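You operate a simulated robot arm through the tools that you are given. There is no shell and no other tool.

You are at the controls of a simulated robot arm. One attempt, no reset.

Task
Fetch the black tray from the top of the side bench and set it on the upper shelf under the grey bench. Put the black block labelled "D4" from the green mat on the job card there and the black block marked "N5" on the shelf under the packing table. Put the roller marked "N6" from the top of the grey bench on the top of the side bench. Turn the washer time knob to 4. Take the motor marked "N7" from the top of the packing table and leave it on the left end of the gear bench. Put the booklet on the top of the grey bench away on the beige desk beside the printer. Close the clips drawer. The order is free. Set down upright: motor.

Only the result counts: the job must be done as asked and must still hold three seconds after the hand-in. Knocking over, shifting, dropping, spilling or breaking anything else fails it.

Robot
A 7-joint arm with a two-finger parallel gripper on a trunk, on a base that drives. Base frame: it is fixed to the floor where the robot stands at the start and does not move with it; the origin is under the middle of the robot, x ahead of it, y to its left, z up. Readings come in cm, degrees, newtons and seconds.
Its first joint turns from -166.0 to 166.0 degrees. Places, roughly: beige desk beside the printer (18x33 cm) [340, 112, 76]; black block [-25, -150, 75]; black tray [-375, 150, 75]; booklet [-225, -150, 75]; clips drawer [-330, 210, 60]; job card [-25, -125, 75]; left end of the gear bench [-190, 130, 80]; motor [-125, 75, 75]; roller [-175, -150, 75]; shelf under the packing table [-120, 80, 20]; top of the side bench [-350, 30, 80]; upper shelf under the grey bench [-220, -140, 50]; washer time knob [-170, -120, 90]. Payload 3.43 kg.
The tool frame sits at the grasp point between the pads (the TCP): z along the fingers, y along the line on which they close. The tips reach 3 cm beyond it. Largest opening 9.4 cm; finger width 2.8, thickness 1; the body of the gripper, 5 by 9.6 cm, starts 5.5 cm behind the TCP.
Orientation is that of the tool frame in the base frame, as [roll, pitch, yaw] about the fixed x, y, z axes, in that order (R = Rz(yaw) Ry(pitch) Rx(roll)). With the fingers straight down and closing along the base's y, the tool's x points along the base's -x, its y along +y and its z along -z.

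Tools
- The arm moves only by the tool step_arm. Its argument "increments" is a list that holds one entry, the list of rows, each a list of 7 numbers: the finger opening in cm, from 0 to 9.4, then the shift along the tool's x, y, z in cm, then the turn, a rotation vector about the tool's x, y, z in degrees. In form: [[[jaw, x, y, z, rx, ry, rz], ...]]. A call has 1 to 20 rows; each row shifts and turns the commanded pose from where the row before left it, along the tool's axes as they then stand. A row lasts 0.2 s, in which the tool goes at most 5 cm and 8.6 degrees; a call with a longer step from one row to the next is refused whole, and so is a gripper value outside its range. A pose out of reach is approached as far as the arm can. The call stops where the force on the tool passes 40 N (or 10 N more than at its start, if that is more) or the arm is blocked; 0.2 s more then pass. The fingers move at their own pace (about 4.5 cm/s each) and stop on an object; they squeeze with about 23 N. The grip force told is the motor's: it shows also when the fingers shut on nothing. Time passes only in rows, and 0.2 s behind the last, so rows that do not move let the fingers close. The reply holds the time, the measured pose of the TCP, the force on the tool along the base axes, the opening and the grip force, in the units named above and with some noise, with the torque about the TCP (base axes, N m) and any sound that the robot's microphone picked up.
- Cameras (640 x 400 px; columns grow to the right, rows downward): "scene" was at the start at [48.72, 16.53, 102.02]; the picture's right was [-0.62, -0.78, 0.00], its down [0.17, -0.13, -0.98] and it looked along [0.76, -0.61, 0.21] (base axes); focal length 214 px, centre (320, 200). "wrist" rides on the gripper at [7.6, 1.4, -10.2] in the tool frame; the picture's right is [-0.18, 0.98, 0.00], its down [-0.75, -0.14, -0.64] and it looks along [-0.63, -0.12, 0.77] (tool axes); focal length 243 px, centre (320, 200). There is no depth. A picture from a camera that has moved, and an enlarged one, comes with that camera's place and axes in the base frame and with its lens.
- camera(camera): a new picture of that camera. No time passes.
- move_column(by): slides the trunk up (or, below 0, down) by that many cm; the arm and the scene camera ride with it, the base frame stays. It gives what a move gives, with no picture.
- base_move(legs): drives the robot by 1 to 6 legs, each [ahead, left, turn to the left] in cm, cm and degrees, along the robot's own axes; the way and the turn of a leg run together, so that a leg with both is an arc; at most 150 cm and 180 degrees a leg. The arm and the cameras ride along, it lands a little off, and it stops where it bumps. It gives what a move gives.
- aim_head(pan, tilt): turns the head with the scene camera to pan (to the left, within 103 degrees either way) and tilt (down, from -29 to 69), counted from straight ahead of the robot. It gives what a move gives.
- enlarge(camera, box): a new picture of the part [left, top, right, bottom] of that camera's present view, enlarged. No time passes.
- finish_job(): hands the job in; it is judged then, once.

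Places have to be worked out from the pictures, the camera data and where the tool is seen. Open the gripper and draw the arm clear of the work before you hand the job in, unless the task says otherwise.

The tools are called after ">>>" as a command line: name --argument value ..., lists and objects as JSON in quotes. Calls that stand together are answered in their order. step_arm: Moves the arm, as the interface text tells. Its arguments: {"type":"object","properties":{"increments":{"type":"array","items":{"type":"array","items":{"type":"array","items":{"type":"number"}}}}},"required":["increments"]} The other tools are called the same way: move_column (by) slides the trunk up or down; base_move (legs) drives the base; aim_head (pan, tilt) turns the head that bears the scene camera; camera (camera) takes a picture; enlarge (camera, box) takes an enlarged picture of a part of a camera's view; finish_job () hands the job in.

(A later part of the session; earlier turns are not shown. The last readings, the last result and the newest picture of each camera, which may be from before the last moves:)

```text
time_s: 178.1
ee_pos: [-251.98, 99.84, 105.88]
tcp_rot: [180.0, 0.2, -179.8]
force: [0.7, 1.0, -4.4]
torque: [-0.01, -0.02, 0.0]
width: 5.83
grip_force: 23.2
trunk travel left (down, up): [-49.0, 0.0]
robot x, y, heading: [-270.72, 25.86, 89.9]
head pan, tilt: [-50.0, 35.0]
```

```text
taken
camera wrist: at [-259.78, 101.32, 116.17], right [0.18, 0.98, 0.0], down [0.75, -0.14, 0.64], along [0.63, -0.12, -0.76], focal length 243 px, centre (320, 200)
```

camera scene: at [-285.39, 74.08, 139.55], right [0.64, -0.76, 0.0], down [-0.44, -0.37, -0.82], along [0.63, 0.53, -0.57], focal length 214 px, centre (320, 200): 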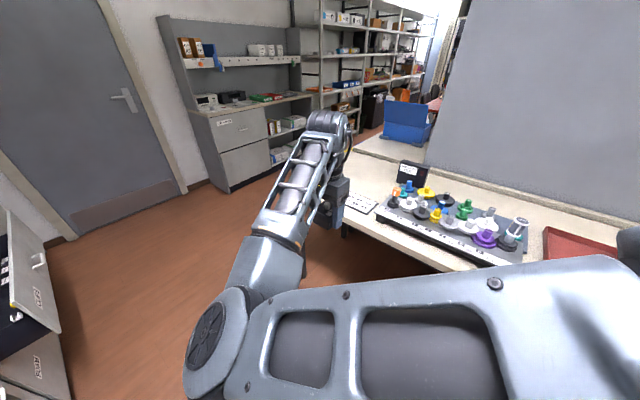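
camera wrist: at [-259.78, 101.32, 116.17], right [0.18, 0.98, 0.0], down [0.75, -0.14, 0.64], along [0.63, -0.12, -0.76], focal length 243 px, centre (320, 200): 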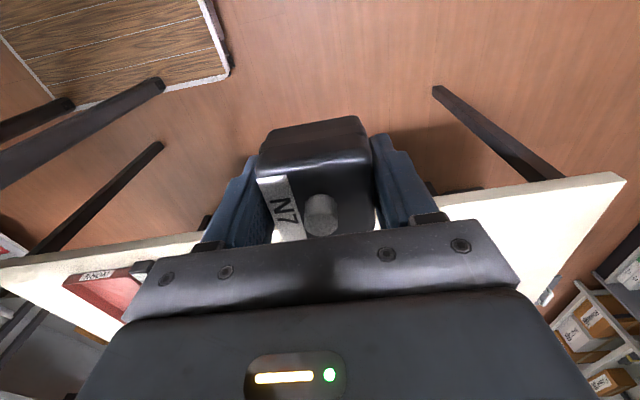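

The left end (y≈118–150) is bare. I drive ahead 60 cm more so that the spot (-193,132) is within reach on my right.

>>> base_move --legs '[[60, 0, 0]]'

>>> step_arm --increments '[[[0, -4.0, -1.9, 0, 0, 0, 0], [0, -4.0, -1.9, 0, 0, 0, 0], [0, -4.0, -1.9, 0, 0, 0, 0], [0, -4.0, -1.9, 0, 0, 0, 0], [0, -4.0, -1.9, 0, 0, 0, 0], [0, -4.0, -1.9, 0, 0, 0, 0], [0, -4.0, -1.9, 0, 0, 0, 0], [0, 0, 0, 0, 0, 0, 0]]]'

>>> camera --camera "scene"

>>> camera --camera "wrist"

```text
time_s: 181.6
ee_pos: [-252.47, 160.91, 105.82]
tcp_rot: [-179.9, 0.2, -179.7]
force: [-0.1, -0.2, -4.4]
torque: [-0.01, 0.01, 0.0]
width: 5.82
grip_force: 23.0
trunk travel left (down, up): [-49.0, 0.0]
robot x, y, heading: [-271.2, 87.06, 90.2]
head pan, tilt: [-50.0, 35.0]
```

```text
time_s: 183.4
ee_pos: [-224.46, 147.96, 105.87]
tcp_rot: [179.9, 0.3, -179.6]
force: [1.0, 0.4, -3.8]
torque: [0.01, 0.02, 0.02]
width: 5.83
grip_force: 23.1
trunk travel left (down, up): [-49.0, 0.0]
robot x, y, heading: [-271.41, 86.99, 90.3]
head pan, tilt: [-50.0, 35.0]
```

```text
taken
camera scene: at [-285.7, 134.95, 139.55], right [0.65, -0.76, 0.0], down [-0.44, -0.37, -0.82], along [0.63, 0.53, -0.57], focal length 214 px, centre (320, 200)
```

scene: 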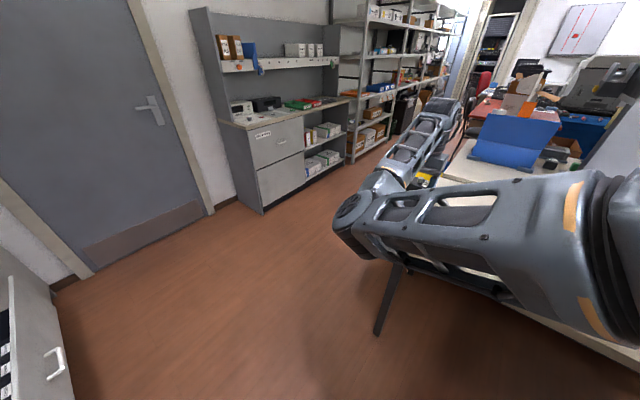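

```text
taken
camera wrist: at [-232.14, 149.29, 116.16], right [0.18, 0.98, 0.0], down [0.75, -0.14, 0.64], along [0.63, -0.11, -0.76], focal length 243 px, centre (320, 200)
```

wrist: 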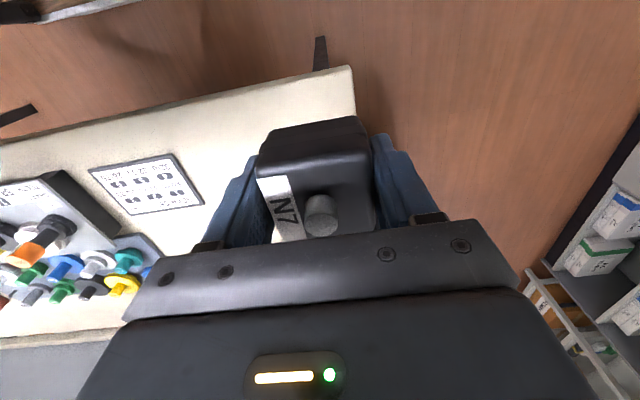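

The bench's left end is free except for a card (up to y≈123). I continue to about (-193,134).

>>> step_arm --increments '[[[0, -3.94, -1.75, 0, 0, 0, 0], [0, -3.94, -1.75, 0, 0, 0, 0], [0, -3.94, -1.75, 0, 0, 0, 0], [0, -3.94, -1.75, 0, 0, 0, 0], [0, -3.94, -1.75, 0, 0, 0, 0], [0, -3.94, -1.75, 0, 0, 0, 0], [0, -3.94, -1.75, 0, 0, 0, 0], [0, -3.94, -1.75, 0, 0, 0, 0], [0, 0, 0, 0, 0, 0, 0]]]'

>>> camera --camera "wrist"

>>> aim_head --pan -90 --tilt 35

>>> camera --camera "scene"

```text
time_s: 185.4
ee_pos: [-196.87, 133.87, 106.96]
tcp_rot: [179.8, 0.3, -179.8]
force: [0.1, -0.3, -3.2]
torque: [0.02, -0.01, 0.0]
width: 5.85
grip_force: 23.0
out of reach, approached as far as the arm can: row 8
trunk travel left (down, up): [-49.0, 0.0]
robot x, y, heading: [-270.78, 86.94, 90.4]
head pan, tilt: [-50.0, 35.0]
```

```text
taken
camera wrist: at [-204.64, 135.21, 117.17], right [0.18, 0.98, 0.0], down [0.75, -0.14, 0.65], along [0.64, -0.12, -0.76], focal length 243 px, centre (320, 200)
```

wrist: 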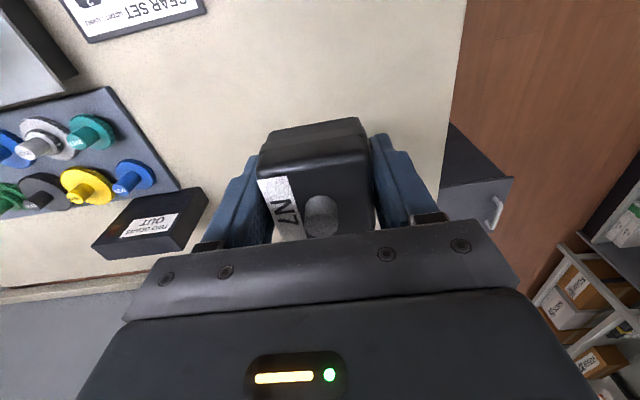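

```text
time_s: 186.4
ee_pos: [-196.9, 133.92, 106.85]
tcp_rot: [180.0, 0.2, -179.7]
force: [-0.3, 0.3, -4.5]
torque: [-0.01, 0.02, 0.0]
width: 5.82
grip_force: 23.0
trunk travel left (down, up): [-49.0, 0.0]
robot x, y, heading: [-271.04, 87.0, 90.3]
head pan, tilt: [-90.0, 35.0]
```

```text
taken
camera scene: at [-283.62, 129.31, 139.55], right [0.01, -1.0, 0.0], down [-0.57, 0.0, -0.82], along [0.82, 0.0, -0.57], focal length 214 px, centre (320, 200)
```

scene: 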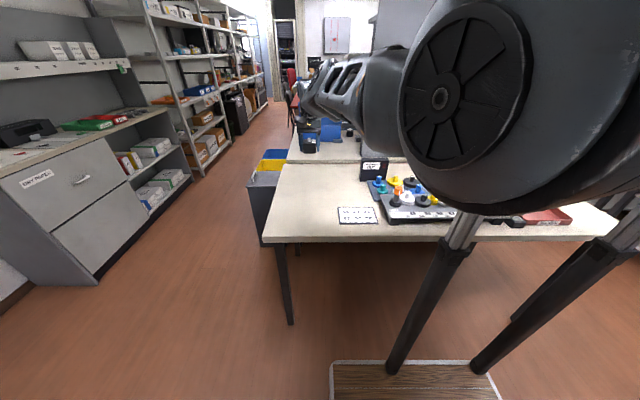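

I'm over a bare spot at (-197,134). I descend there, first to z≈90.

>>> step_arm --increments '[[[0, 0, 0, 3, 0, 0, 0], [0, 0, 0, 3, 0, 0, 0], [0, 0, 0, 3, 0, 0, 0], [0, 0, 0, 3, 0, 0, 0], [0, 0, 0, 3, 0, 0, 0], [0, 0, 0, 1.5, 0, 0, 0], [0, 0, 0, 0, 0, 0, 0]]]'

>>> camera --camera "wrist"

>>> camera --camera "scene"

```text
time_s: 188.0
ee_pos: [-200.42, 132.34, 91.47]
tcp_rot: [-179.9, 0.2, -179.7]
force: [0.7, -0.1, -4.6]
torque: [0.04, -0.01, 0.05]
width: 5.85
grip_force: 22.4
out of reach, approached as far as the arm can: row 1, 2, 3, 4, 5, 6
trunk travel left (down, up): [-49.0, 0.0]
robot x, y, heading: [-271.01, 86.72, 90.4]
head pan, tilt: [-90.0, 35.0]
```

```text
taken
camera wrist: at [-208.14, 133.75, 101.73], right [0.18, 0.98, 0.0], down [0.75, -0.14, 0.64], along [0.63, -0.12, -0.76], focal length 243 px, centre (320, 200)
```

wrist: 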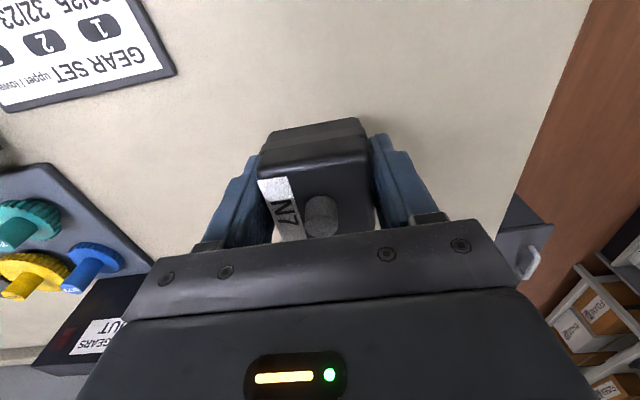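

```text
taken
camera scene: at [-283.63, 129.31, 139.55], right [0.0, -1.0, 0.0], down [-0.57, 0.0, -0.82], along [0.82, 0.0, -0.57], focal length 214 px, centre (320, 200)
```

scene: 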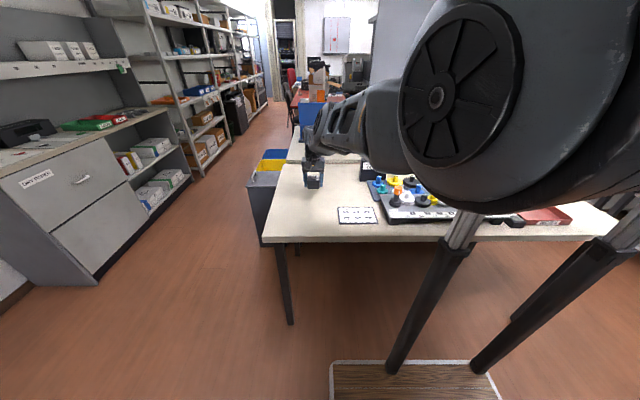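

The trunk is too high for reaching low at this distance. I lower the trunk by 5 cm, which also brings the motor down.

>>> move_column --by -5

>>> step_arm --increments '[[[0, 0, 0, 0, 0, 0, 0], [0, 0, 0, 0, 0, 0, 0]]]'

>>> camera --camera "wrist"

```text
time_s: 188.9
ee_pos: [-200.39, 132.42, 86.53]
tcp_rot: [-180.0, 0.2, -179.6]
force: [0.7, -0.5, -4.5]
torque: [-0.03, -0.01, -0.01]
width: 5.84
grip_force: 23.3
trunk travel left (down, up): [-44.0, 5.0]
robot x, y, heading: [-270.92, 86.97, 90.2]
head pan, tilt: [-90.0, 35.0]
```

```text
time_s: 189.6
ee_pos: [-200.43, 132.4, 86.53]
tcp_rot: [-180.0, 0.2, -179.7]
force: [-0.1, 0.1, -5.0]
torque: [-0.03, 0.03, -0.02]
width: 5.85
grip_force: 23.3
trunk travel left (down, up): [-44.0, 5.0]
robot x, y, heading: [-270.76, 86.83, 90.0]
head pan, tilt: [-90.0, 35.0]
```

```text
taken
camera wrist: at [-208.12, 133.74, 96.76], right [0.18, 0.98, 0.0], down [0.75, -0.14, 0.64], along [0.63, -0.12, -0.76], focal length 243 px, centre (320, 200)
```

wrist: 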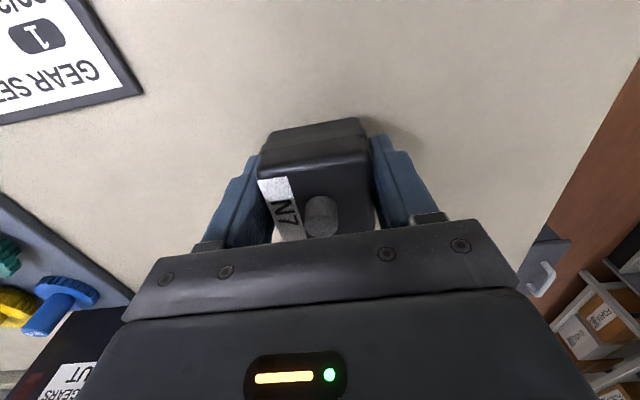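

Free still. I lower the trunk in small steps and watch the force.

>>> move_column --by -1

>>> move_column --by -0.4

>>> move_column --by -0.3

```text
time_s: 190.1
ee_pos: [-200.44, 132.37, 85.52]
tcp_rot: [179.9, 0.2, -179.6]
force: [-0.2, 0.4, -3.8]
torque: [-0.01, 0.01, -0.02]
width: 5.83
grip_force: 22.8
trunk travel left (down, up): [-43.0, 6.0]
robot x, y, heading: [-270.88, 87.12, 90.2]
head pan, tilt: [-90.0, 35.0]
```

```text
time_s: 190.7
ee_pos: [-200.47, 132.34, 85.19]
tcp_rot: [-180.0, 0.1, -179.7]
force: [0.7, 0.3, -3.5]
torque: [-0.01, 0.07, 0.0]
width: 5.82
grip_force: 22.9
trunk travel left (down, up): [-42.6, 6.4]
robot x, y, heading: [-270.44, 87.12, 90.2]
head pan, tilt: [-90.0, 35.0]
```

```text
time_s: 191.2
ee_pos: [-200.36, 132.37, 84.85]
tcp_rot: [-179.9, 0.2, -179.7]
force: [0.0, 0.9, -5.3]
torque: [-0.05, 0.0, -0.04]
width: 5.87
grip_force: 23.4
trunk travel left (down, up): [-42.3, 6.7]
robot x, y, heading: [-270.87, 87.04, 90.8]
head pan, tilt: [-90.0, 35.0]
```

>>> move_column --by -0.3

>>> move_column --by -0.3

>>> move_column --by -0.3

>>> camera --camera "wrist"

```text
time_s: 191.7
ee_pos: [-200.39, 132.43, 84.46]
tcp_rot: [180.0, 0.2, -179.7]
force: [-0.1, 0.5, -3.8]
torque: [0.03, -0.02, 0.03]
width: 5.84
grip_force: 23.3
trunk travel left (down, up): [-42.0, 7.0]
robot x, y, heading: [-270.85, 86.99, 90.3]
head pan, tilt: [-90.0, 35.0]
```

```text
time_s: 192.2
ee_pos: [-200.41, 132.34, 84.17]
tcp_rot: [-179.9, 0.2, -179.6]
force: [-0.2, 0.2, -3.9]
torque: [0.03, -0.01, 0.01]
width: 5.84
grip_force: 22.7
trunk travel left (down, up): [-41.7, 7.3]
robot x, y, heading: [-270.95, 87.31, 90.5]
head pan, tilt: [-90.0, 35.0]
```

```text
time_s: 192.7
ee_pos: [-200.34, 132.3, 84.0]
tcp_rot: [180.0, 0.2, -179.7]
force: [-0.2, 0.1, -4.1]
torque: [0.01, -0.01, 0.0]
width: 5.82
grip_force: 22.7
trunk travel left (down, up): [-41.4, 7.6]
robot x, y, heading: [-271.12, 86.93, 90.4]
head pan, tilt: [-90.0, 35.0]
```

```text
taken
camera wrist: at [-208.12, 133.74, 94.16], right [0.18, 0.98, 0.0], down [0.75, -0.14, 0.64], along [0.63, -0.12, -0.76], focal length 243 px, centre (320, 200)
```

wrist: 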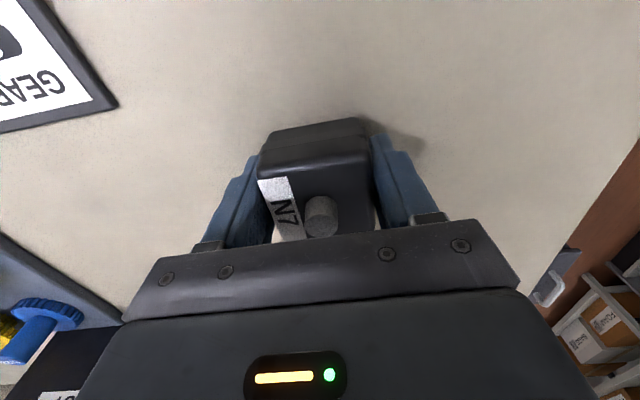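

>>> move_column --by -0.5

>>> move_column --by -0.4

>>> move_column --by -0.4

>>> move_column --by -0.3

```text
time_s: 193.3
ee_pos: [-200.5, 132.42, 83.44]
tcp_rot: [-180.0, 0.2, -179.7]
force: [-0.5, 1.1, -3.9]
torque: [0.01, -0.02, 0.0]
width: 5.84
grip_force: 23.3
trunk travel left (down, up): [-40.9, 8.1]
robot x, y, heading: [-270.81, 86.71, 90.4]
head pan, tilt: [-90.0, 35.0]
```

```text
time_s: 193.8
ee_pos: [-200.33, 132.43, 83.23]
tcp_rot: [179.9, 0.2, -179.7]
force: [-4.1, -0.3, 12.9]
torque: [-0.13, 0.53, 0.03]
width: 5.82
grip_force: 23.5
trunk travel left (down, up): [-40.5, 8.5]
robot x, y, heading: [-270.98, 86.76, 89.9]
head pan, tilt: [-90.0, 35.0]
```

```text
time_s: 194.3
ee_pos: [-200.17, 132.44, 83.0]
tcp_rot: [180.0, 0.5, -179.9]
force: [-3.1, 1.4, 33.8]
torque: [-0.61, 0.52, -0.33]
width: 5.84
grip_force: 23.0
trunk travel left (down, up): [-40.1, 8.9]
robot x, y, heading: [-270.72, 86.95, 90.4]
head pan, tilt: [-90.0, 35.0]
```

```text
time_s: 194.7
ee_pos: [-200.09, 132.4, 83.07]
tcp_rot: [180.0, 0.6, -179.8]
force: [-1.7, 0.3, 9.4]
torque: [-0.4, 0.27, -0.12]
width: 5.88
grip_force: 22.7
trunk travel left (down, up): [-40.0, 9.0]
robot x, y, heading: [-270.83, 86.7, 90.0]
head pan, tilt: [-90.0, 35.0]
stopped: the force on the tool passed its limit at 47 N (the readings are from after the stop); the commanded pose is now the measured one
```

The motor is down on the bench (contact at TCP z≈83.2). I open the fingers and raise straight up with the trunk.

>>> step_arm --increments '[[[6.3, 0, 0, 0, 0, 0, 0], [7.0, 0, 0, 0, 0, 0, 0], [8.5, 0, 0, 0, 0, 0, 0], [9.4, 0, 0, 0, 0, 0, 0], [9.4, 0, 0, 0, 0, 0, 0]]]'

>>> move_column --by 9

>>> step_arm --increments '[[[9.4, 2, 0, -2, 0, 0, 0], [9.4, 2, 0, -2, 0, 0, 0], [9.4, 2, 0, -3, 0, 0, 0], [9.4, 2, 0, -3, 0, 0, 0], [9.4, 0, 0, 0, 0, 0, 0]]]'

>>> camera --camera "wrist"

>>> camera --camera "scene"

```text
time_s: 195.9
ee_pos: [-200.1, 132.41, 83.0]
tcp_rot: [180.0, 0.5, -179.8]
force: [-1.6, 5.7, 18.1]
torque: [-0.7, 0.23, -0.08]
width: 9.1
grip_force: 0.1
trunk travel left (down, up): [-40.0, 9.0]
robot x, y, heading: [-270.78, 86.91, 90.5]
head pan, tilt: [-90.0, 35.0]
```

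```text
time_s: 197.1
ee_pos: [-200.26, 132.53, 91.88]
tcp_rot: [179.9, 0.3, -179.9]
force: [0.6, -0.1, -0.2]
torque: [0.02, -0.03, 0.0]
width: 9.4
grip_force: 0.0
trunk travel left (down, up): [-49.0, 0.0]
robot x, y, heading: [-270.55, 86.83, 90.4]
head pan, tilt: [-90.0, 35.0]
```

```text
time_s: 198.3
ee_pos: [-198.78, 134.25, 98.68]
tcp_rot: [180.0, 0.4, -179.9]
force: [0.1, 0.9, 0.0]
torque: [0.03, -0.02, -0.02]
width: 9.4
grip_force: 0.1
out of reach, approached as far as the arm can: row 1, 2, 3, 4
trunk travel left (down, up): [-49.0, 0.0]
robot x, y, heading: [-270.79, 86.8, 90.1]
head pan, tilt: [-90.0, 35.0]
```

```text
taken
camera wrist: at [-206.59, 135.64, 108.92], right [0.18, 0.98, 0.0], down [0.75, -0.14, 0.65], along [0.64, -0.12, -0.76], focal length 243 px, centre (320, 200)
```

wrist: 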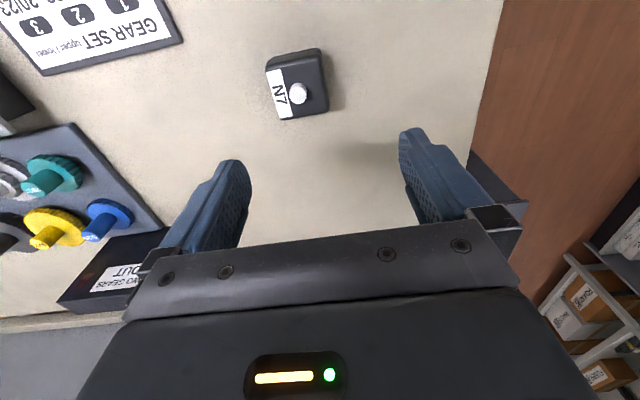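

```text
taken
camera scene: at [-283.64, 129.29, 139.55], right [0.0, -1.0, 0.0], down [-0.57, 0.0, -0.82], along [0.82, 0.0, -0.57], focal length 214 px, centre (320, 200)
```

scene: 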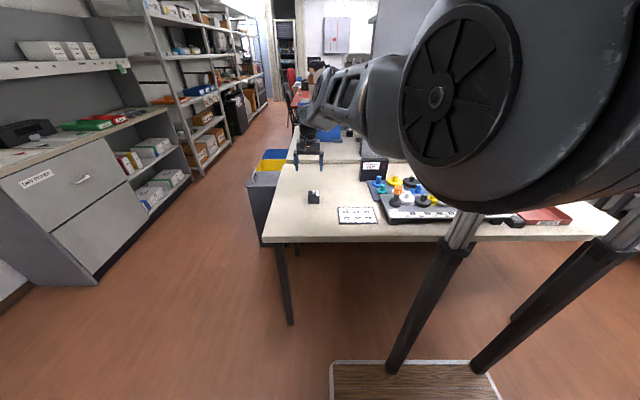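

The motor stands upright on the left end of the gear bench. I retract the arm back over the aisle and then look at the side bench for the tray and the clips drawer.

>>> step_arm --increments '[[[9.4, 3.5, 1.6, -1, 0, 0, 0], [9.4, 3.5, 1.6, -1, 0, 0, 0], [9.4, 3.9, 1.7, -1, 0, 0, 0], [9.4, 3.9, 1.7, -1, 0, 0, 0], [9.4, 3.9, 1.7, 0, 0, 0, 0], [9.4, 3.9, 1.7, 0, 0, 0, 0], [9.4, 3.9, 1.7, 0, 0, 0, 0], [9.4, 3.9, 1.7, 0, 0, 0, 0], [9.4, 3.9, 1.7, 0, 0, 0, 0], [9.4, 3.9, 1.7, 0, 0, 0, 0], [9.4, 3.9, 1.7, 0, 0, 0, 0], [9.4, 3.9, 1.7, 0, 0, 0, 0], [9.4, 3.9, 1.7, 0, 0, 0, 0], [9.4, 3.9, 1.7, 0, 0, 0, 0], [9.4, 3.9, 1.7, 0, 0, 0, 0], [9.4, 3.9, 1.7, 0, 0, 0, 0]]]'

>>> aim_head --pan 20 --tilt 30

>>> camera --camera "scene"

>>> aim_head --pan 85 --tilt 35

>>> camera --camera "scene"

```text
time_s: 201.7
ee_pos: [-231.14, 178.07, 93.66]
tcp_rot: [180.0, 0.4, -179.9]
force: [0.3, 0.8, 0.0]
torque: [0.03, 0.04, 0.01]
width: 9.39
grip_force: 0.0
out of reach, approached as far as the arm can: row 1, 2, 3, 4, 5, 6, 7, 8, 9, 10, 11, 12, 13, 14, 15, 16
trunk travel left (down, up): [-49.0, 0.0]
robot x, y, heading: [-270.57, 86.97, 90.1]
head pan, tilt: [-90.0, 35.0]
```

```text
time_s: 203.6
ee_pos: [-230.96, 178.12, 93.7]
tcp_rot: [-180.0, 0.5, -179.8]
force: [-0.3, 0.6, -0.4]
torque: [-0.02, -0.03, 0.04]
width: 9.42
grip_force: 0.1
trunk travel left (down, up): [-49.0, 0.0]
robot x, y, heading: [-271.08, 87.17, 90.3]
head pan, tilt: [20.0, 30.0]
```

```text
taken
camera scene: at [-295.57, 137.74, 140.33], right [0.94, 0.35, 0.0], down [0.17, -0.47, -0.87], along [-0.3, 0.81, -0.5], focal length 214 px, centre (320, 200)
```

scene: 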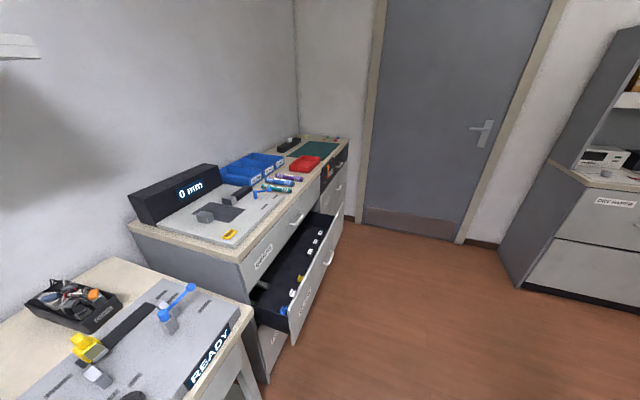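

```text
time_s: 205.0
ee_pos: [-231.03, 178.0, 93.57]
tcp_rot: [-180.0, 0.4, -179.8]
force: [-0.3, 0.3, -0.3]
torque: [-0.01, 0.0, 0.0]
width: 9.37
grip_force: 0.1
trunk travel left (down, up): [-49.0, 0.0]
robot x, y, heading: [-270.83, 86.61, 90.3]
head pan, tilt: [85.0, 35.0]
```

```text
taken
camera scene: at [-301.22, 129.99, 139.55], right [0.08, 1.0, 0.0], down [0.57, -0.05, -0.82], along [-0.82, 0.07, -0.57], focal length 214 px, centre (320, 200)
```

scene: 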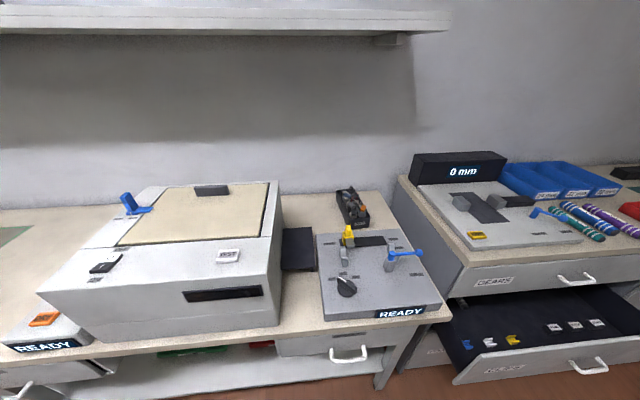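

The arm seems to be at a joint limit in this wrist orientation. I rotate the gripper back by 90° to its original relative yaw to free it.

>>> step_arm --increments '[[[9.4, 0, 0, 0, 0, 0, -8.2], [9.4, 0, 0, 0, 0, 0, -8.2], [9.4, 0, 0, 0, 0, 0, -8.2], [9.4, 0, 0, 0, 0, 0, -8.2], [9.4, 0, 0, 0, 0, 0, -8.2], [9.4, 0, 0, 0, 0, 0, -8.2], [9.4, 0, 0, 0, 0, 0, -8.2], [9.4, 0, 0, 0, 0, 0, -8.2], [9.4, 0, 0, 0, 0, 0, -8.2], [9.4, 0, 0, 0, 0, 0, -8.2], [9.4, 0, 0, 0, 0, 0, -8], [9.4, 0, 0, 0, 0, 0, 0]]]'

>>> aim_head --pan -30 --tilt 25

>>> camera --camera "scene"

```text
time_s: 207.6
ee_pos: [-230.94, 178.06, 93.19]
tcp_rot: [-179.5, 0.1, -89.7]
force: [0.1, -0.5, 0.8]
torque: [0.02, 0.02, 0.01]
width: 9.4
grip_force: 0.0
trunk travel left (down, up): [-49.0, 0.0]
robot x, y, heading: [-270.45, 86.89, 90.4]
head pan, tilt: [85.0, 35.0]
```

```text
time_s: 209.5
ee_pos: [-231.0, 177.95, 93.03]
tcp_rot: [-179.5, 0.2, -89.9]
force: [0.6, 0.7, -0.7]
torque: [-0.02, 0.03, 0.0]
width: 9.4
grip_force: 0.1
trunk travel left (down, up): [-49.0, 0.0]
robot x, y, heading: [-270.68, 87.13, 90.4]
head pan, tilt: [-30.0, 25.0]
```

```text
taken
camera scene: at [-287.88, 137.26, 141.13], right [0.87, -0.5, 0.0], down [-0.21, -0.37, -0.91], along [0.45, 0.79, -0.42], focal length 214 px, centre (320, 200)
```

scene: 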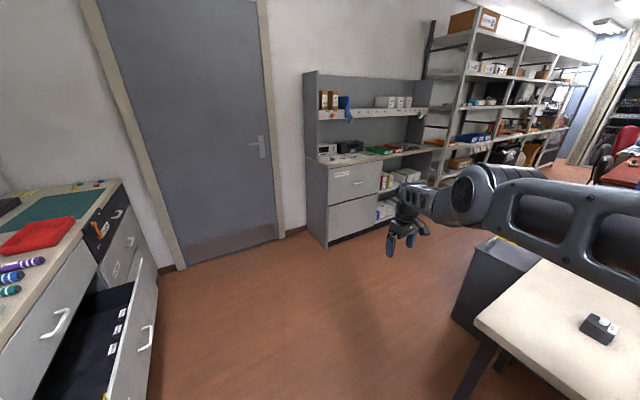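

The arm responds again. I bring it in front of the robot and higher.

>>> step_arm --increments '[[[9.4, 1.0, 1.5, -3, 0, 0, 0], [9.4, 1.0, 1.5, -3, 0, 0, 0], [9.4, 1.9, 3.1, -1.5, 0, 0, 0], [9.4, 1.9, 3.1, -1.5, 0, 0, 0], [9.4, 1.9, 3.1, -1.5, 0, 0, 0], [9.4, 1.9, 3.1, -1.5, 0, 0, 0], [9.4, 1.9, 3.1, -1.5, 0, 0, 0], [9.4, 1.9, 3.1, -1.5, 0, 0, 0], [9.4, 1.9, 3.1, -1.5, 0, 0, 0], [9.4, 1.9, 3.1, -1.5, 0, 0, 0], [9.4, 1.9, 3.1, 0, 0, 0, 0], [9.4, 0, 3.1, 0, 0, 0, 0], [9.4, 0, 0, 0, 0, 0, 0]]]'

>>> aim_head --pan 10 --tilt 35

>>> camera --camera "scene"

```text
time_s: 212.3
ee_pos: [-249.57, 189.24, 102.94]
tcp_rot: [-179.4, 0.0, -89.8]
force: [0.4, 0.6, 0.0]
torque: [-0.03, -0.01, 0.0]
width: 9.37
grip_force: 0.0
out of reach, approached as far as the arm can: row 1, 2, 3, 4, 5, 6, 7, 8, 9, 10, 11, 12
trunk travel left (down, up): [-49.0, 0.0]
robot x, y, heading: [-270.77, 87.19, 90.4]
head pan, tilt: [-30.0, 25.0]
```

```text
time_s: 213.4
ee_pos: [-249.63, 189.24, 103.05]
tcp_rot: [-179.5, 0.1, -89.9]
force: [0.1, 0.4, -0.2]
torque: [0.0, -0.01, 0.01]
width: 9.39
grip_force: 0.1
trunk travel left (down, up): [-49.0, 0.0]
robot x, y, heading: [-271.22, 86.88, 90.3]
head pan, tilt: [10.0, 35.0]
```

```text
taken
camera scene: at [-294.01, 137.93, 139.55], right [0.98, 0.18, 0.0], down [0.1, -0.56, -0.82], along [-0.15, 0.81, -0.57], focal length 214 px, centre (320, 200)
```

scene: 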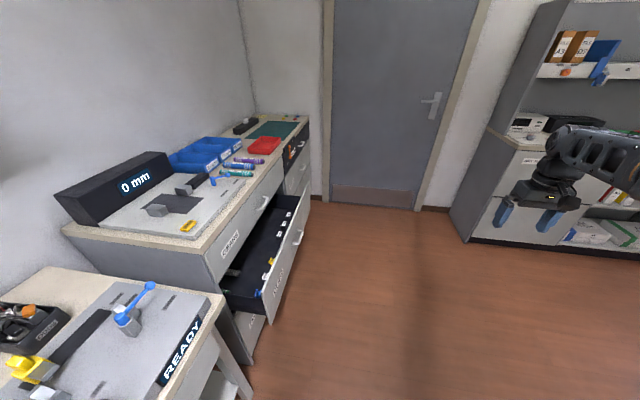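

The arm is stretched out at its limit. I test a small purely inward move to see if it can fold back.

>>> step_arm --increments '[[[9.4, 2.9, 0.6, 0, 0, 0, 0], [9.4, 2.9, 0.6, 0, 0, 0, 0], [9.4, 0, 0, 0, 0, 0, 0]]]'

```text
time_s: 214.2
ee_pos: [-249.1, 188.88, 101.98]
tcp_rot: [-179.5, 0.0, -89.8]
force: [-0.3, -0.6, -0.4]
torque: [0.0, 0.02, 0.01]
width: 9.38
grip_force: 0.1
out of reach, approached as far as the arm can: row 1, 2
trunk travel left (down, up): [-49.0, 0.0]
robot x, y, heading: [-270.92, 86.89, 90.3]
head pan, tilt: [10.0, 35.0]
```

I look at the arm's present shape.

>>> aim_head --pan -60 --tilt 15

>>> camera --camera "scene"

>>> camera --camera "wrist"

```text
time_s: 215.6
ee_pos: [-249.14, 188.92, 101.88]
tcp_rot: [-179.5, 0.0, -89.9]
force: [0.2, -0.1, -0.4]
torque: [0.0, 0.04, -0.01]
width: 9.4
grip_force: 0.1
trunk travel left (down, up): [-49.0, 0.0]
robot x, y, heading: [-270.81, 87.0, 90.2]
head pan, tilt: [-60.0, 15.0]
```

```text
taken
camera scene: at [-284.39, 133.97, 142.75], right [0.5, -0.86, 0.0], down [-0.22, -0.13, -0.97], along [0.83, 0.49, -0.26], focal length 214 px, centre (320, 200)
```

scene: 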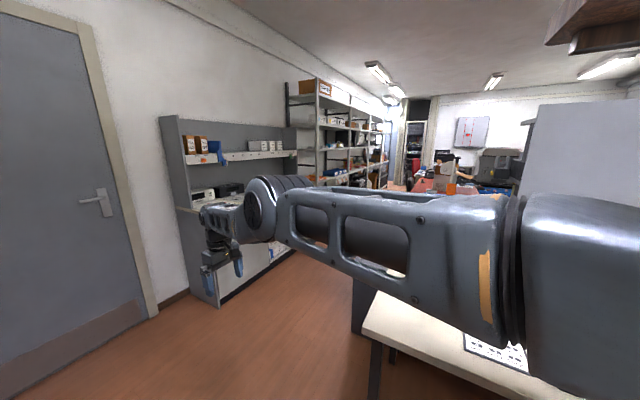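

```text
taken
camera wrist: at [-250.64, 181.21, 112.1], right [-0.98, 0.18, -0.01], down [0.13, 0.75, 0.64], along [0.12, 0.63, -0.77], focal length 243 px, centre (320, 200)
```

wrist: 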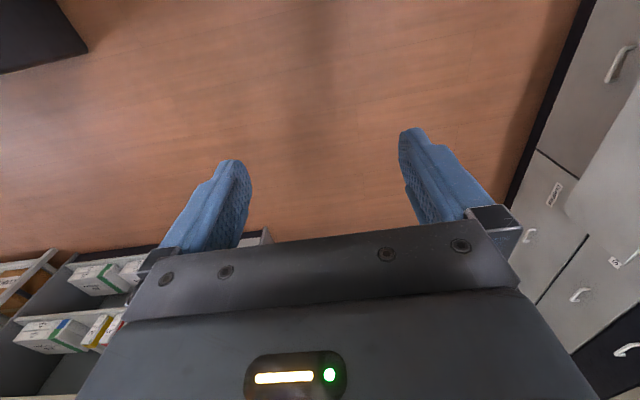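

The arm is straight (singular). I command a combined downward and inward move, which should make the elbow bend.

>>> step_arm --increments '[[[9.4, 2.0, 0.4, 3.5, 0, 0, 0], [9.4, 2.0, 0.4, 3.5, 0, 0, 0], [9.4, 2.0, 0.4, 3.5, 0, 0, 0], [9.4, 2.0, 0.4, 3.5, 0, 0, 0], [9.4, 2.0, 0.4, 3.5, 0, 0, 0], [9.4, 2.0, 0.4, 3.5, 0, 0, 0], [9.4, 0, 0, 0, 0, 0, 0]]]'

```text
time_s: 217.2
ee_pos: [-250.19, 180.62, 79.68]
tcp_rot: [-179.6, 0.0, -89.9]
force: [0.5, 0.3, -0.7]
torque: [0.04, -0.01, -0.03]
width: 9.39
grip_force: 0.1
out of reach, approached as far as the arm can: row 1, 2, 3, 4, 5
trunk travel left (down, up): [-49.0, 0.0]
robot x, y, heading: [-270.52, 86.68, 90.4]
head pan, tilt: [-60.0, 15.0]
```

It follows now. I continue inward, then up.

>>> step_arm --increments '[[[9.4, 3, 0.5, 0, 0, 0, 0], [9.4, 3, 0.5, 0, 0, 0, 0], [9.4, 4, 0.5, 0, 0, 0, 0], [9.4, 4, 0.5, 0, 0, 0, 0], [9.4, 4, 0.5, 0, 0, 0, 0], [9.4, 4, 0.5, 0, 0, 0, 0], [9.4, 0, 0, -3, 0, 0, 0], [9.4, 0, 0, -3, 0, 0, 0], [9.4, 0, 0, -3, 0, 0, 0], [9.4, 0, 0, -3, 0, 0, 0], [9.4, 0, 0, -3, 0, 0, 0], [9.4, 0, 0, 0, 0, 0, 0]]]'

>>> camera --camera "scene"

```text
time_s: 219.8
ee_pos: [-245.16, 178.76, 79.92]
tcp_rot: [-179.6, -0.1, -89.9]
force: [0.2, 0.3, 0.3]
torque: [0.02, -0.01, -0.01]
width: 9.39
grip_force: 0.2
out of reach, approached as far as the arm can: row 1, 2, 3, 4, 5, 6, 7, 8, 9, 10, 11
trunk travel left (down, up): [-49.0, 0.0]
robot x, y, heading: [-271.13, 86.42, 90.2]
head pan, tilt: [-60.0, 15.0]
```

```text
taken
camera scene: at [-284.38, 133.96, 142.75], right [0.5, -0.86, 0.0], down [-0.22, -0.13, -0.97], along [0.83, 0.49, -0.26], focal length 214 px, centre (320, 200)
```

scene: 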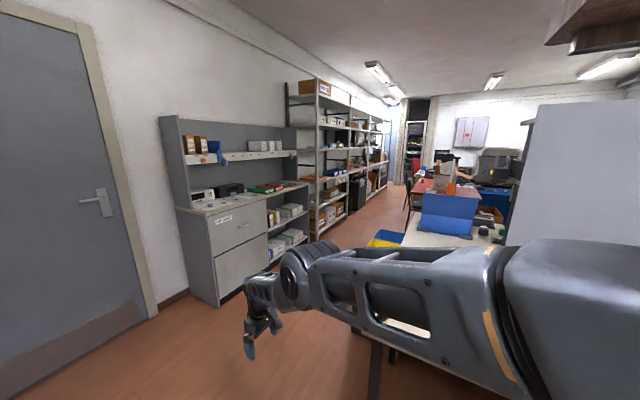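

Stuck again on the outer boundary. The elbow had been bent sideways (elbow to the left), so a rightward + inward move should let it bend. I try that.

>>> step_arm --increments '[[[9.4, 1.5, -4, 0, 0, 0, 0], [9.4, 1.5, -4, 0, 0, 0, 0], [9.4, 1.5, -4, 0, 0, 0, 0], [9.4, 3.0, -3, 0, 0, 0, 0], [9.4, 0, 0, 0, 0, 0, 0]]]'

>>> camera --camera "scene"

```text
time_s: 221.0
ee_pos: [-230.51, 170.57, 80.16]
tcp_rot: [-179.6, 0.0, -89.8]
force: [-0.5, 0.1, 0.8]
torque: [0.03, 0.02, 0.02]
width: 9.42
grip_force: 0.1
out of reach, approached as far as the arm can: row 2, 3, 4
trunk travel left (down, up): [-49.0, 0.0]
robot x, y, heading: [-270.31, 86.73, 90.4]
head pan, tilt: [-60.0, 15.0]
```

```text
taken
camera scene: at [-284.37, 133.97, 142.75], right [0.5, -0.86, 0.0], down [-0.22, -0.13, -0.97], along [0.83, 0.49, -0.26], focal length 214 px, centre (320, 200)
```

scene: 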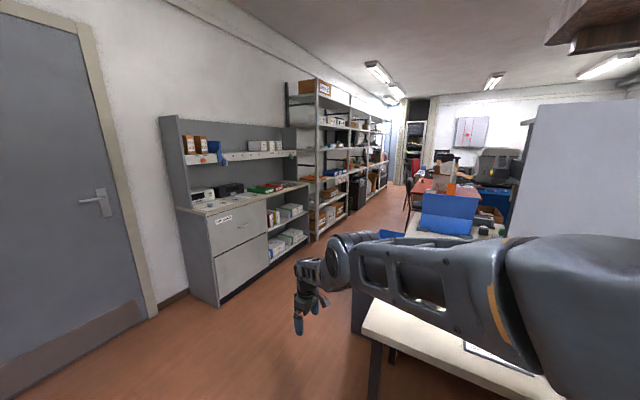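

I try very small inward steps, since near a straight arm a small inward move needs a large elbow angle change.

>>> step_arm --increments '[[[9.4, 0.3, 0.1, 0, 0, 0, 0], [9.4, 0.3, 0.1, 0, 0, 0, 0], [9.4, 0.3, 0.1, 0, 0, 0, 0], [9.4, 0.3, 0.1, 0, 0, 0, 0], [9.4, 0.5, 0.2, 0, 0, 0, 0], [9.4, 0.5, 0.2, 0, 0, 0, 0], [9.4, 0.5, 0.2, 0, 0, 0, 0], [9.4, 0.5, 0.2, 0, 0, 0, 0], [9.4, 0.8, 0.3, 0, 0, 0, 0], [9.4, 0.8, 0.3, 0, 0, 0, 0], [9.4, 0.8, 0.3, 0, 0, 0, 0], [9.4, 0.8, 0.3, 0, 0, 0, 0], [9.4, 0, 0, 0, 0, 0, 0]]]'

```text
time_s: 223.8
ee_pos: [-229.78, 168.19, 77.78]
tcp_rot: [-179.6, 0.0, -89.8]
force: [0.1, 0.3, -0.7]
torque: [0.04, -0.03, -0.01]
width: 9.41
grip_force: 0.0
out of reach, approached as far as the arm can: row 2, 3, 5, 6, 7, 8, 9, 10, 11, 12
trunk travel left (down, up): [-49.0, 0.0]
robot x, y, heading: [-270.63, 87.08, 90.4]
head pan, tilt: [-60.0, 15.0]
```

It just slides along the boundary; perhaps a wrist joint is at its limit. I try tilting the hand forward to free the wrist.

>>> step_arm --increments '[[[9.4, 0, 0, 0, 0, -7, 0], [9.4, 0, 0, 0, 0, -7, 0], [9.4, 0, 0, 0, 0, -7, 0], [9.4, 0, 0, 0, 0, -7, 0], [9.4, 0, 0, 0, 0, 0, 0]]]'

>>> camera --camera "scene"

```text
time_s: 225.0
ee_pos: [-227.18, 171.28, 75.25]
tcp_rot: [-179.6, 28.1, -89.6]
force: [-0.3, -0.4, 0.6]
torque: [0.02, 0.02, 0.0]
width: 9.41
grip_force: 0.0
out of reach, approached as far as the arm can: row 1, 2, 3, 4
trunk travel left (down, up): [-49.0, 0.0]
robot x, y, heading: [-270.87, 86.92, 90.1]
head pan, tilt: [-60.0, 15.0]
```

```text
taken
camera scene: at [-284.38, 133.97, 142.75], right [0.5, -0.86, 0.0], down [-0.22, -0.13, -0.97], along [0.83, 0.49, -0.26], focal length 214 px, centre (320, 200)
```

scene: 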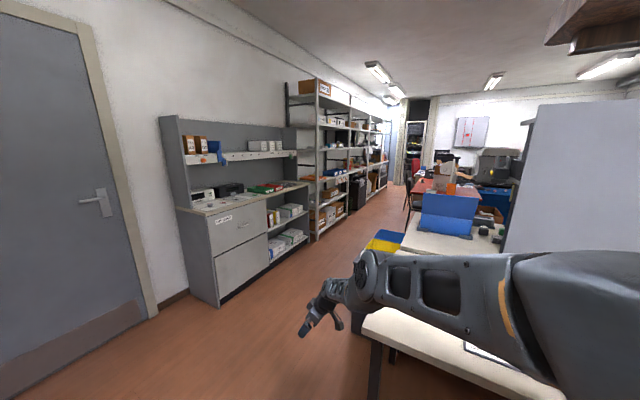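

The arm dips near the bench corner, so I first go back up (sliding along the reach boundary) for safety.

>>> step_arm --increments '[[[9.4, -1.9, 0.8, -3.5, 0, 0, 0], [9.4, -1.9, 0.8, -3.5, 0, 0, 0], [9.4, -1.9, 0.8, -3.5, 0, 0, 0], [9.4, -1.9, 0.8, -3.5, 0, 0, 0], [9.4, -1.9, 0.8, -3.5, 0, 0, 0], [9.4, -1.9, 0.8, -3.5, 0, 0, 0], [9.4, -1.9, 0.8, -3.5, 0, 0, 0], [9.4, 0, 0, 0, 0, 0, 0]]]'

>>> camera --camera "scene"

```text
time_s: 226.8
ee_pos: [-223.37, 181.72, 95.95]
tcp_rot: [-179.5, 28.0, -89.5]
force: [0.0, 0.1, -0.3]
torque: [0.01, -0.01, 0.01]
width: 9.4
grip_force: 0.0
out of reach, approached as far as the arm can: row 1, 2, 3, 4, 5, 6, 7
trunk travel left (down, up): [-49.0, 0.0]
robot x, y, heading: [-271.05, 87.02, 90.6]
head pan, tilt: [-60.0, 15.0]
```

```text
taken
camera scene: at [-284.38, 133.96, 142.75], right [0.5, -0.86, 0.0], down [-0.22, -0.13, -0.97], along [0.83, 0.49, -0.26], focal length 214 px, centre (320, 200)
```

scene: 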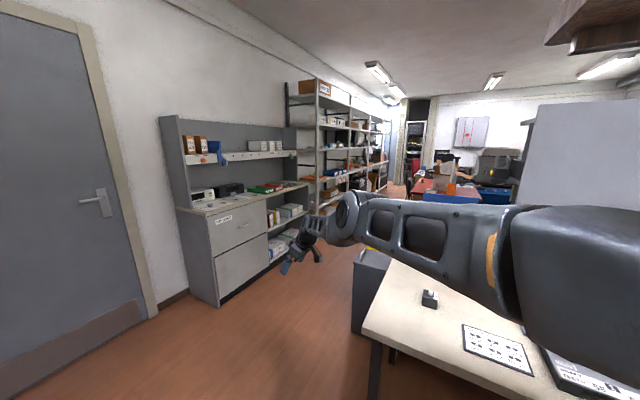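

The motor is untouched. I now try big straight inward steps toward the shoulder to force the elbow to fold.

>>> step_arm --increments '[[[9.4, 3.5, 2.84, -1.86, 0, 0, 0], [9.4, 3.5, 2.84, -1.86, 0, 0, 0], [9.4, 3.5, 2.84, -1.86, 0, 0, 0], [9.4, 3.5, 2.84, -1.86, 0, 0, 0], [9.4, 3.5, 2.84, -1.86, 0, 0, 0], [9.4, 0, 0, 0, 0, 0, 0]]]'

>>> camera --camera "scene"

```text
time_s: 228.2
ee_pos: [-223.07, 177.25, 87.68]
tcp_rot: [-179.5, 28.0, -89.5]
force: [-0.4, 0.1, -0.1]
torque: [-0.02, 0.01, -0.02]
width: 9.4
grip_force: 0.0
out of reach, approached as far as the arm can: row 1, 2, 3, 4, 5
trunk travel left (down, up): [-49.0, 0.0]
robot x, y, heading: [-270.94, 86.95, 90.2]
head pan, tilt: [-60.0, 15.0]
```

```text
taken
camera scene: at [-284.38, 133.97, 142.75], right [0.5, -0.86, 0.0], down [-0.22, -0.13, -0.97], along [0.83, 0.49, -0.26], focal length 214 px, centre (320, 200)
```

scene: 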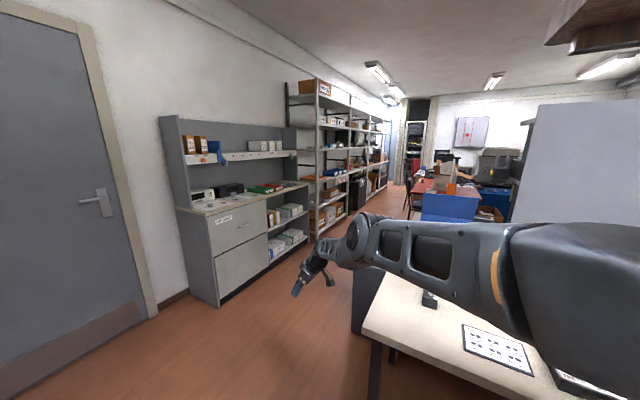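

I think the shoulder joint is at its limit with the trunk so high (elbow below). Raising the hand well above the elbow should release it, so I go straight up about 30 cm.

>>> step_arm --increments '[[[9.4, -1.9, 0, -3.5, 0, 0, 0], [9.4, -1.9, 0, -3.5, 0, 0, 0], [9.4, -1.9, 0, -3.5, 0, 0, 0], [9.4, -1.9, 0, -3.5, 0, 0, 0], [9.4, -1.9, 0, -3.5, 0, 0, 0], [9.4, -1.9, 0, -3.5, 0, 0, 0], [9.4, -1.9, 0, -3.5, 0, 0, 0], [9.4, -1.9, 0, -3.5, 0, 0, 0], [9.4, -1.9, 0, -3.5, 0, 0, 0], [9.4, -1.9, 0, -3.5, 0, 0, 0], [9.4, -1.9, 0, -3.5, 0, 0, 0], [9.4, -1.9, 0, -3.5, 0, 0, 0], [9.4, 0, 0, 0, 0, 0, 0]]]'

>>> camera --camera "scene"

```text
time_s: 231.0
ee_pos: [-219.89, 181.99, 133.71]
tcp_rot: [-179.5, 28.1, -89.5]
force: [-0.1, -0.1, 0.3]
torque: [0.0, -0.01, 0.0]
width: 9.42
grip_force: 0.0
out of reach, approached as far as the arm can: row 1, 2, 3, 4, 5, 6, 8, 11, 12
trunk travel left (down, up): [-49.0, 0.0]
robot x, y, heading: [-270.55, 87.04, 89.9]
head pan, tilt: [-60.0, 15.0]
```

```text
taken
camera scene: at [-284.39, 133.93, 142.76], right [0.5, -0.86, 0.0], down [-0.22, -0.13, -0.97], along [0.83, 0.49, -0.26], focal length 214 px, centre (320, 200)
```

scene: 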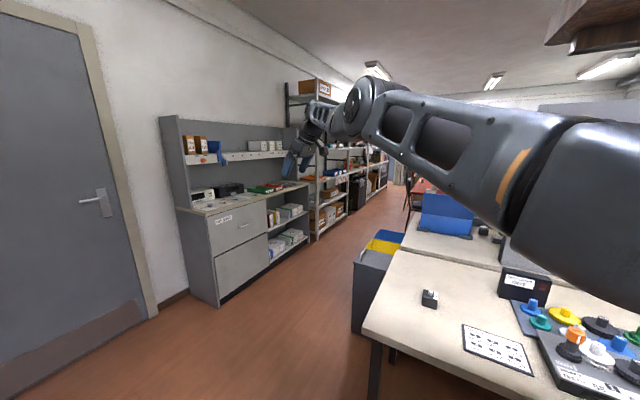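

The arm rose to z≈134. Now I move inward in front of the robot.

>>> step_arm --increments '[[[9.4, 2.2, 2.5, -1.17, 0, 0, 0], [9.4, 2.2, 2.5, -1.17, 0, 0, 0], [9.4, 2.2, 2.5, -1.17, 0, 0, 0], [9.4, 2.2, 2.5, -1.17, 0, 0, 0], [9.4, 2.2, 2.5, -1.17, 0, 0, 0], [9.4, 2.2, 2.5, -1.17, 0, 0, 0], [9.4, 2.2, 2.5, -1.17, 0, 0, 0], [9.4, 2.2, 2.5, -1.17, 0, 0, 0], [9.4, 0, 0, 0, 0, 0, 0]]]'

>>> camera --camera "scene"

```text
time_s: 233.0
ee_pos: [-221.1, 181.85, 137.62]
tcp_rot: [-179.5, 28.1, -89.5]
force: [-0.1, 1.4, 0.5]
torque: [0.04, 0.0, 0.03]
width: 9.41
grip_force: 0.1
out of reach, approached as far as the arm can: row 1, 2, 3, 4, 5, 6, 7, 8
trunk travel left (down, up): [-49.0, 0.0]
robot x, y, heading: [-271.01, 87.03, 90.5]
head pan, tilt: [-60.0, 15.0]
```

```text
taken
camera scene: at [-284.37, 133.97, 142.75], right [0.5, -0.86, 0.0], down [-0.22, -0.13, -0.97], along [0.83, 0.49, -0.26], focal length 214 px, centre (320, 200)
```

scene: 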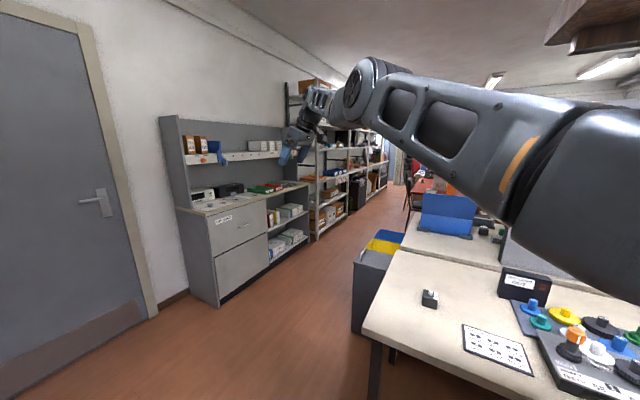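

Still on the boundary. I test small individual moves to learn which directions the arm can follow.

>>> step_arm --increments '[[[9.4, 0, 1.5, 0, 0, 0, 0], [9.4, 0, 0, 0, 0, 0, 0]]]'

>>> step_arm --increments '[[[9.4, -0.94, 0, -1.77, 0, 0, 0], [9.4, 0, 0, 0, 0, 0, 0]]]'

>>> step_arm --increments '[[[9.4, 0, 0, 0, 0, 0, 6], [9.4, 0, 0, 0, 0, 0, 0]]]'

>>> step_arm --increments '[[[9.4, 0, 0, 0, 6, 0, 0], [9.4, 0, 0, 0, 0, 0, 0]]]'

```text
time_s: 233.6
ee_pos: [-221.87, 182.36, 137.75]
tcp_rot: [-179.5, 28.0, -89.6]
force: [0.0, 0.0, 0.4]
torque: [0.0, 0.01, -0.01]
width: 9.4
grip_force: 0.0
out of reach, approached as far as the arm can: row 1
trunk travel left (down, up): [-49.0, 0.0]
robot x, y, heading: [-271.26, 87.07, 90.4]
head pan, tilt: [-60.0, 15.0]
```

```text
time_s: 234.2
ee_pos: [-221.99, 182.09, 139.61]
tcp_rot: [-179.5, 28.1, -89.5]
force: [0.2, 0.0, 0.3]
torque: [0.0, 0.0, -0.08]
width: 9.42
grip_force: 0.1
out of reach, approached as far as the arm can: row 1
trunk travel left (down, up): [-49.0, 0.0]
robot x, y, heading: [-270.75, 86.97, 90.2]
head pan, tilt: [-60.0, 15.0]
```

```text
time_s: 234.8
ee_pos: [-222.06, 182.12, 139.57]
tcp_rot: [177.3, 28.0, -96.4]
force: [-0.1, 0.3, 0.2]
torque: [0.02, 0.0, 0.0]
width: 9.4
grip_force: 0.0
trunk travel left (down, up): [-49.0, 0.0]
robot x, y, heading: [-270.83, 87.22, 90.2]
head pan, tilt: [-60.0, 15.0]
```

```text
time_s: 235.4
ee_pos: [-221.33, 182.85, 139.93]
tcp_rot: [-176.7, 28.0, -96.3]
force: [0.1, -0.3, -0.5]
torque: [-0.03, 0.0, 0.01]
width: 9.39
grip_force: 0.0
out of reach, approached as far as the arm can: row 1
trunk travel left (down, up): [-49.0, 0.0]
robot x, y, heading: [-270.69, 86.76, 90.2]
head pan, tilt: [-60.0, 15.0]
```

I try rolling the hand sideways (fingers to the right), which should swivel the elbow plane, and then move inward.

>>> step_arm --increments '[[[9.4, 0, 0, 0, 8, 0, 0], [9.4, 0, 0, 0, 8, 0, 0], [9.4, 0, 0, 0, 8, 0, 0], [9.4, 0, 0, 0, 8, 0, 0], [9.4, 0, 0, 0, 8, 0, 0], [9.4, 0, 0, 0, 0, 0, 0]]]'

>>> camera --camera "scene"

```text
time_s: 236.8
ee_pos: [-218.65, 186.79, 141.18]
tcp_rot: [-136.7, 27.9, -96.4]
force: [-0.7, 0.3, -0.2]
torque: [0.03, -0.02, 0.0]
width: 9.38
grip_force: 0.1
out of reach, approached as far as the arm can: row 1, 2, 3, 4, 5
trunk travel left (down, up): [-49.0, 0.0]
robot x, y, heading: [-271.16, 86.98, 90.6]
head pan, tilt: [-60.0, 15.0]
```

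```text
taken
camera scene: at [-284.39, 133.97, 142.75], right [0.5, -0.86, 0.0], down [-0.22, -0.13, -0.97], along [0.83, 0.49, -0.26], focal length 214 px, centre (320, 200)
```

scene: 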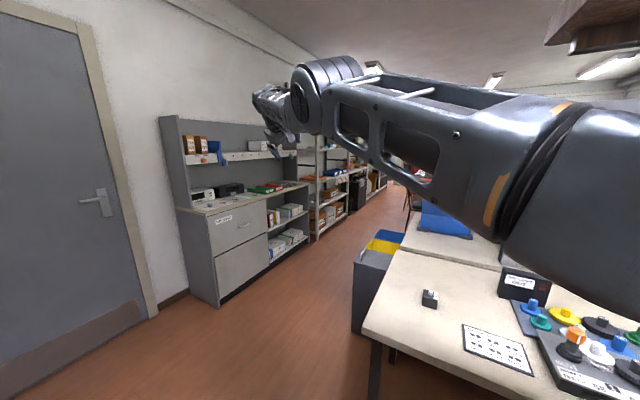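

The upper arm's roll changed. I try moving inward now.

>>> step_arm --increments '[[[9.4, 2.3, 0.2, -1.9, 0, 0, 0], [9.4, 2.3, 0.2, -1.9, 0, 0, 0], [9.4, 2.3, 0.2, -1.9, 0, 0, 0], [9.4, 2.3, 0.2, -1.9, 0, 0, 0], [9.4, 0, 0, 0, 0, 0, 0]]]'

>>> camera --camera "scene"

```text
time_s: 238.0
ee_pos: [-219.92, 186.55, 144.41]
tcp_rot: [-136.7, 27.9, -96.3]
force: [0.3, -0.2, -1.2]
torque: [0.0, 0.01, -0.02]
width: 9.38
grip_force: 0.1
out of reach, approached as far as the arm can: row 1, 2, 3, 4
trunk travel left (down, up): [-49.0, 0.0]
robot x, y, heading: [-270.49, 86.94, 90.1]
head pan, tilt: [-60.0, 15.0]
```

```text
taken
camera scene: at [-284.38, 133.96, 142.75], right [0.5, -0.86, 0.0], down [-0.22, -0.13, -0.97], along [0.83, 0.49, -0.26], focal length 214 px, centre (320, 200)
```

scene: 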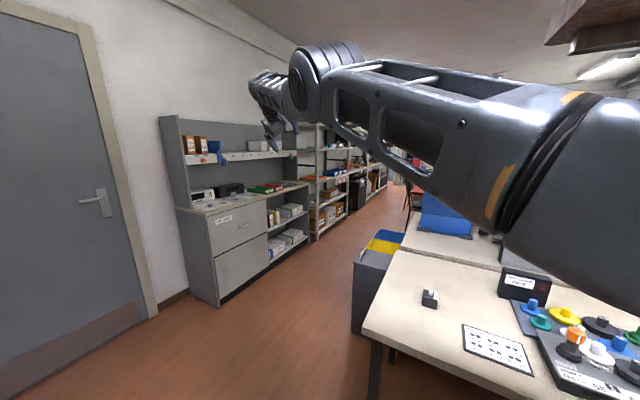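

It still slides along the boundary. The elbow bends in a vertical plane now, so from this high position I try going straight down, which passes inside the reachable sphere.

>>> step_arm --increments '[[[9.4, 1.87, 2.42, 2.57, 0, 0, 0], [9.4, 1.87, 2.42, 2.57, 0, 0, 0], [9.4, 1.87, 2.42, 2.57, 0, 0, 0], [9.4, 1.87, 2.42, 2.57, 0, 0, 0], [9.4, 0, 0, 0, 0, 0, 0]]]'

```text
time_s: 239.2
ee_pos: [-218.63, 188.94, 128.54]
tcp_rot: [-136.7, 27.8, -96.3]
force: [-0.5, 0.5, 0.2]
torque: [0.0, -0.01, 0.0]
width: 9.4
grip_force: 0.0
out of reach, approached as far as the arm can: row 1, 2, 3
trunk travel left (down, up): [-49.0, 0.0]
robot x, y, heading: [-270.84, 87.03, 90.1]
head pan, tilt: [-60.0, 15.0]
```

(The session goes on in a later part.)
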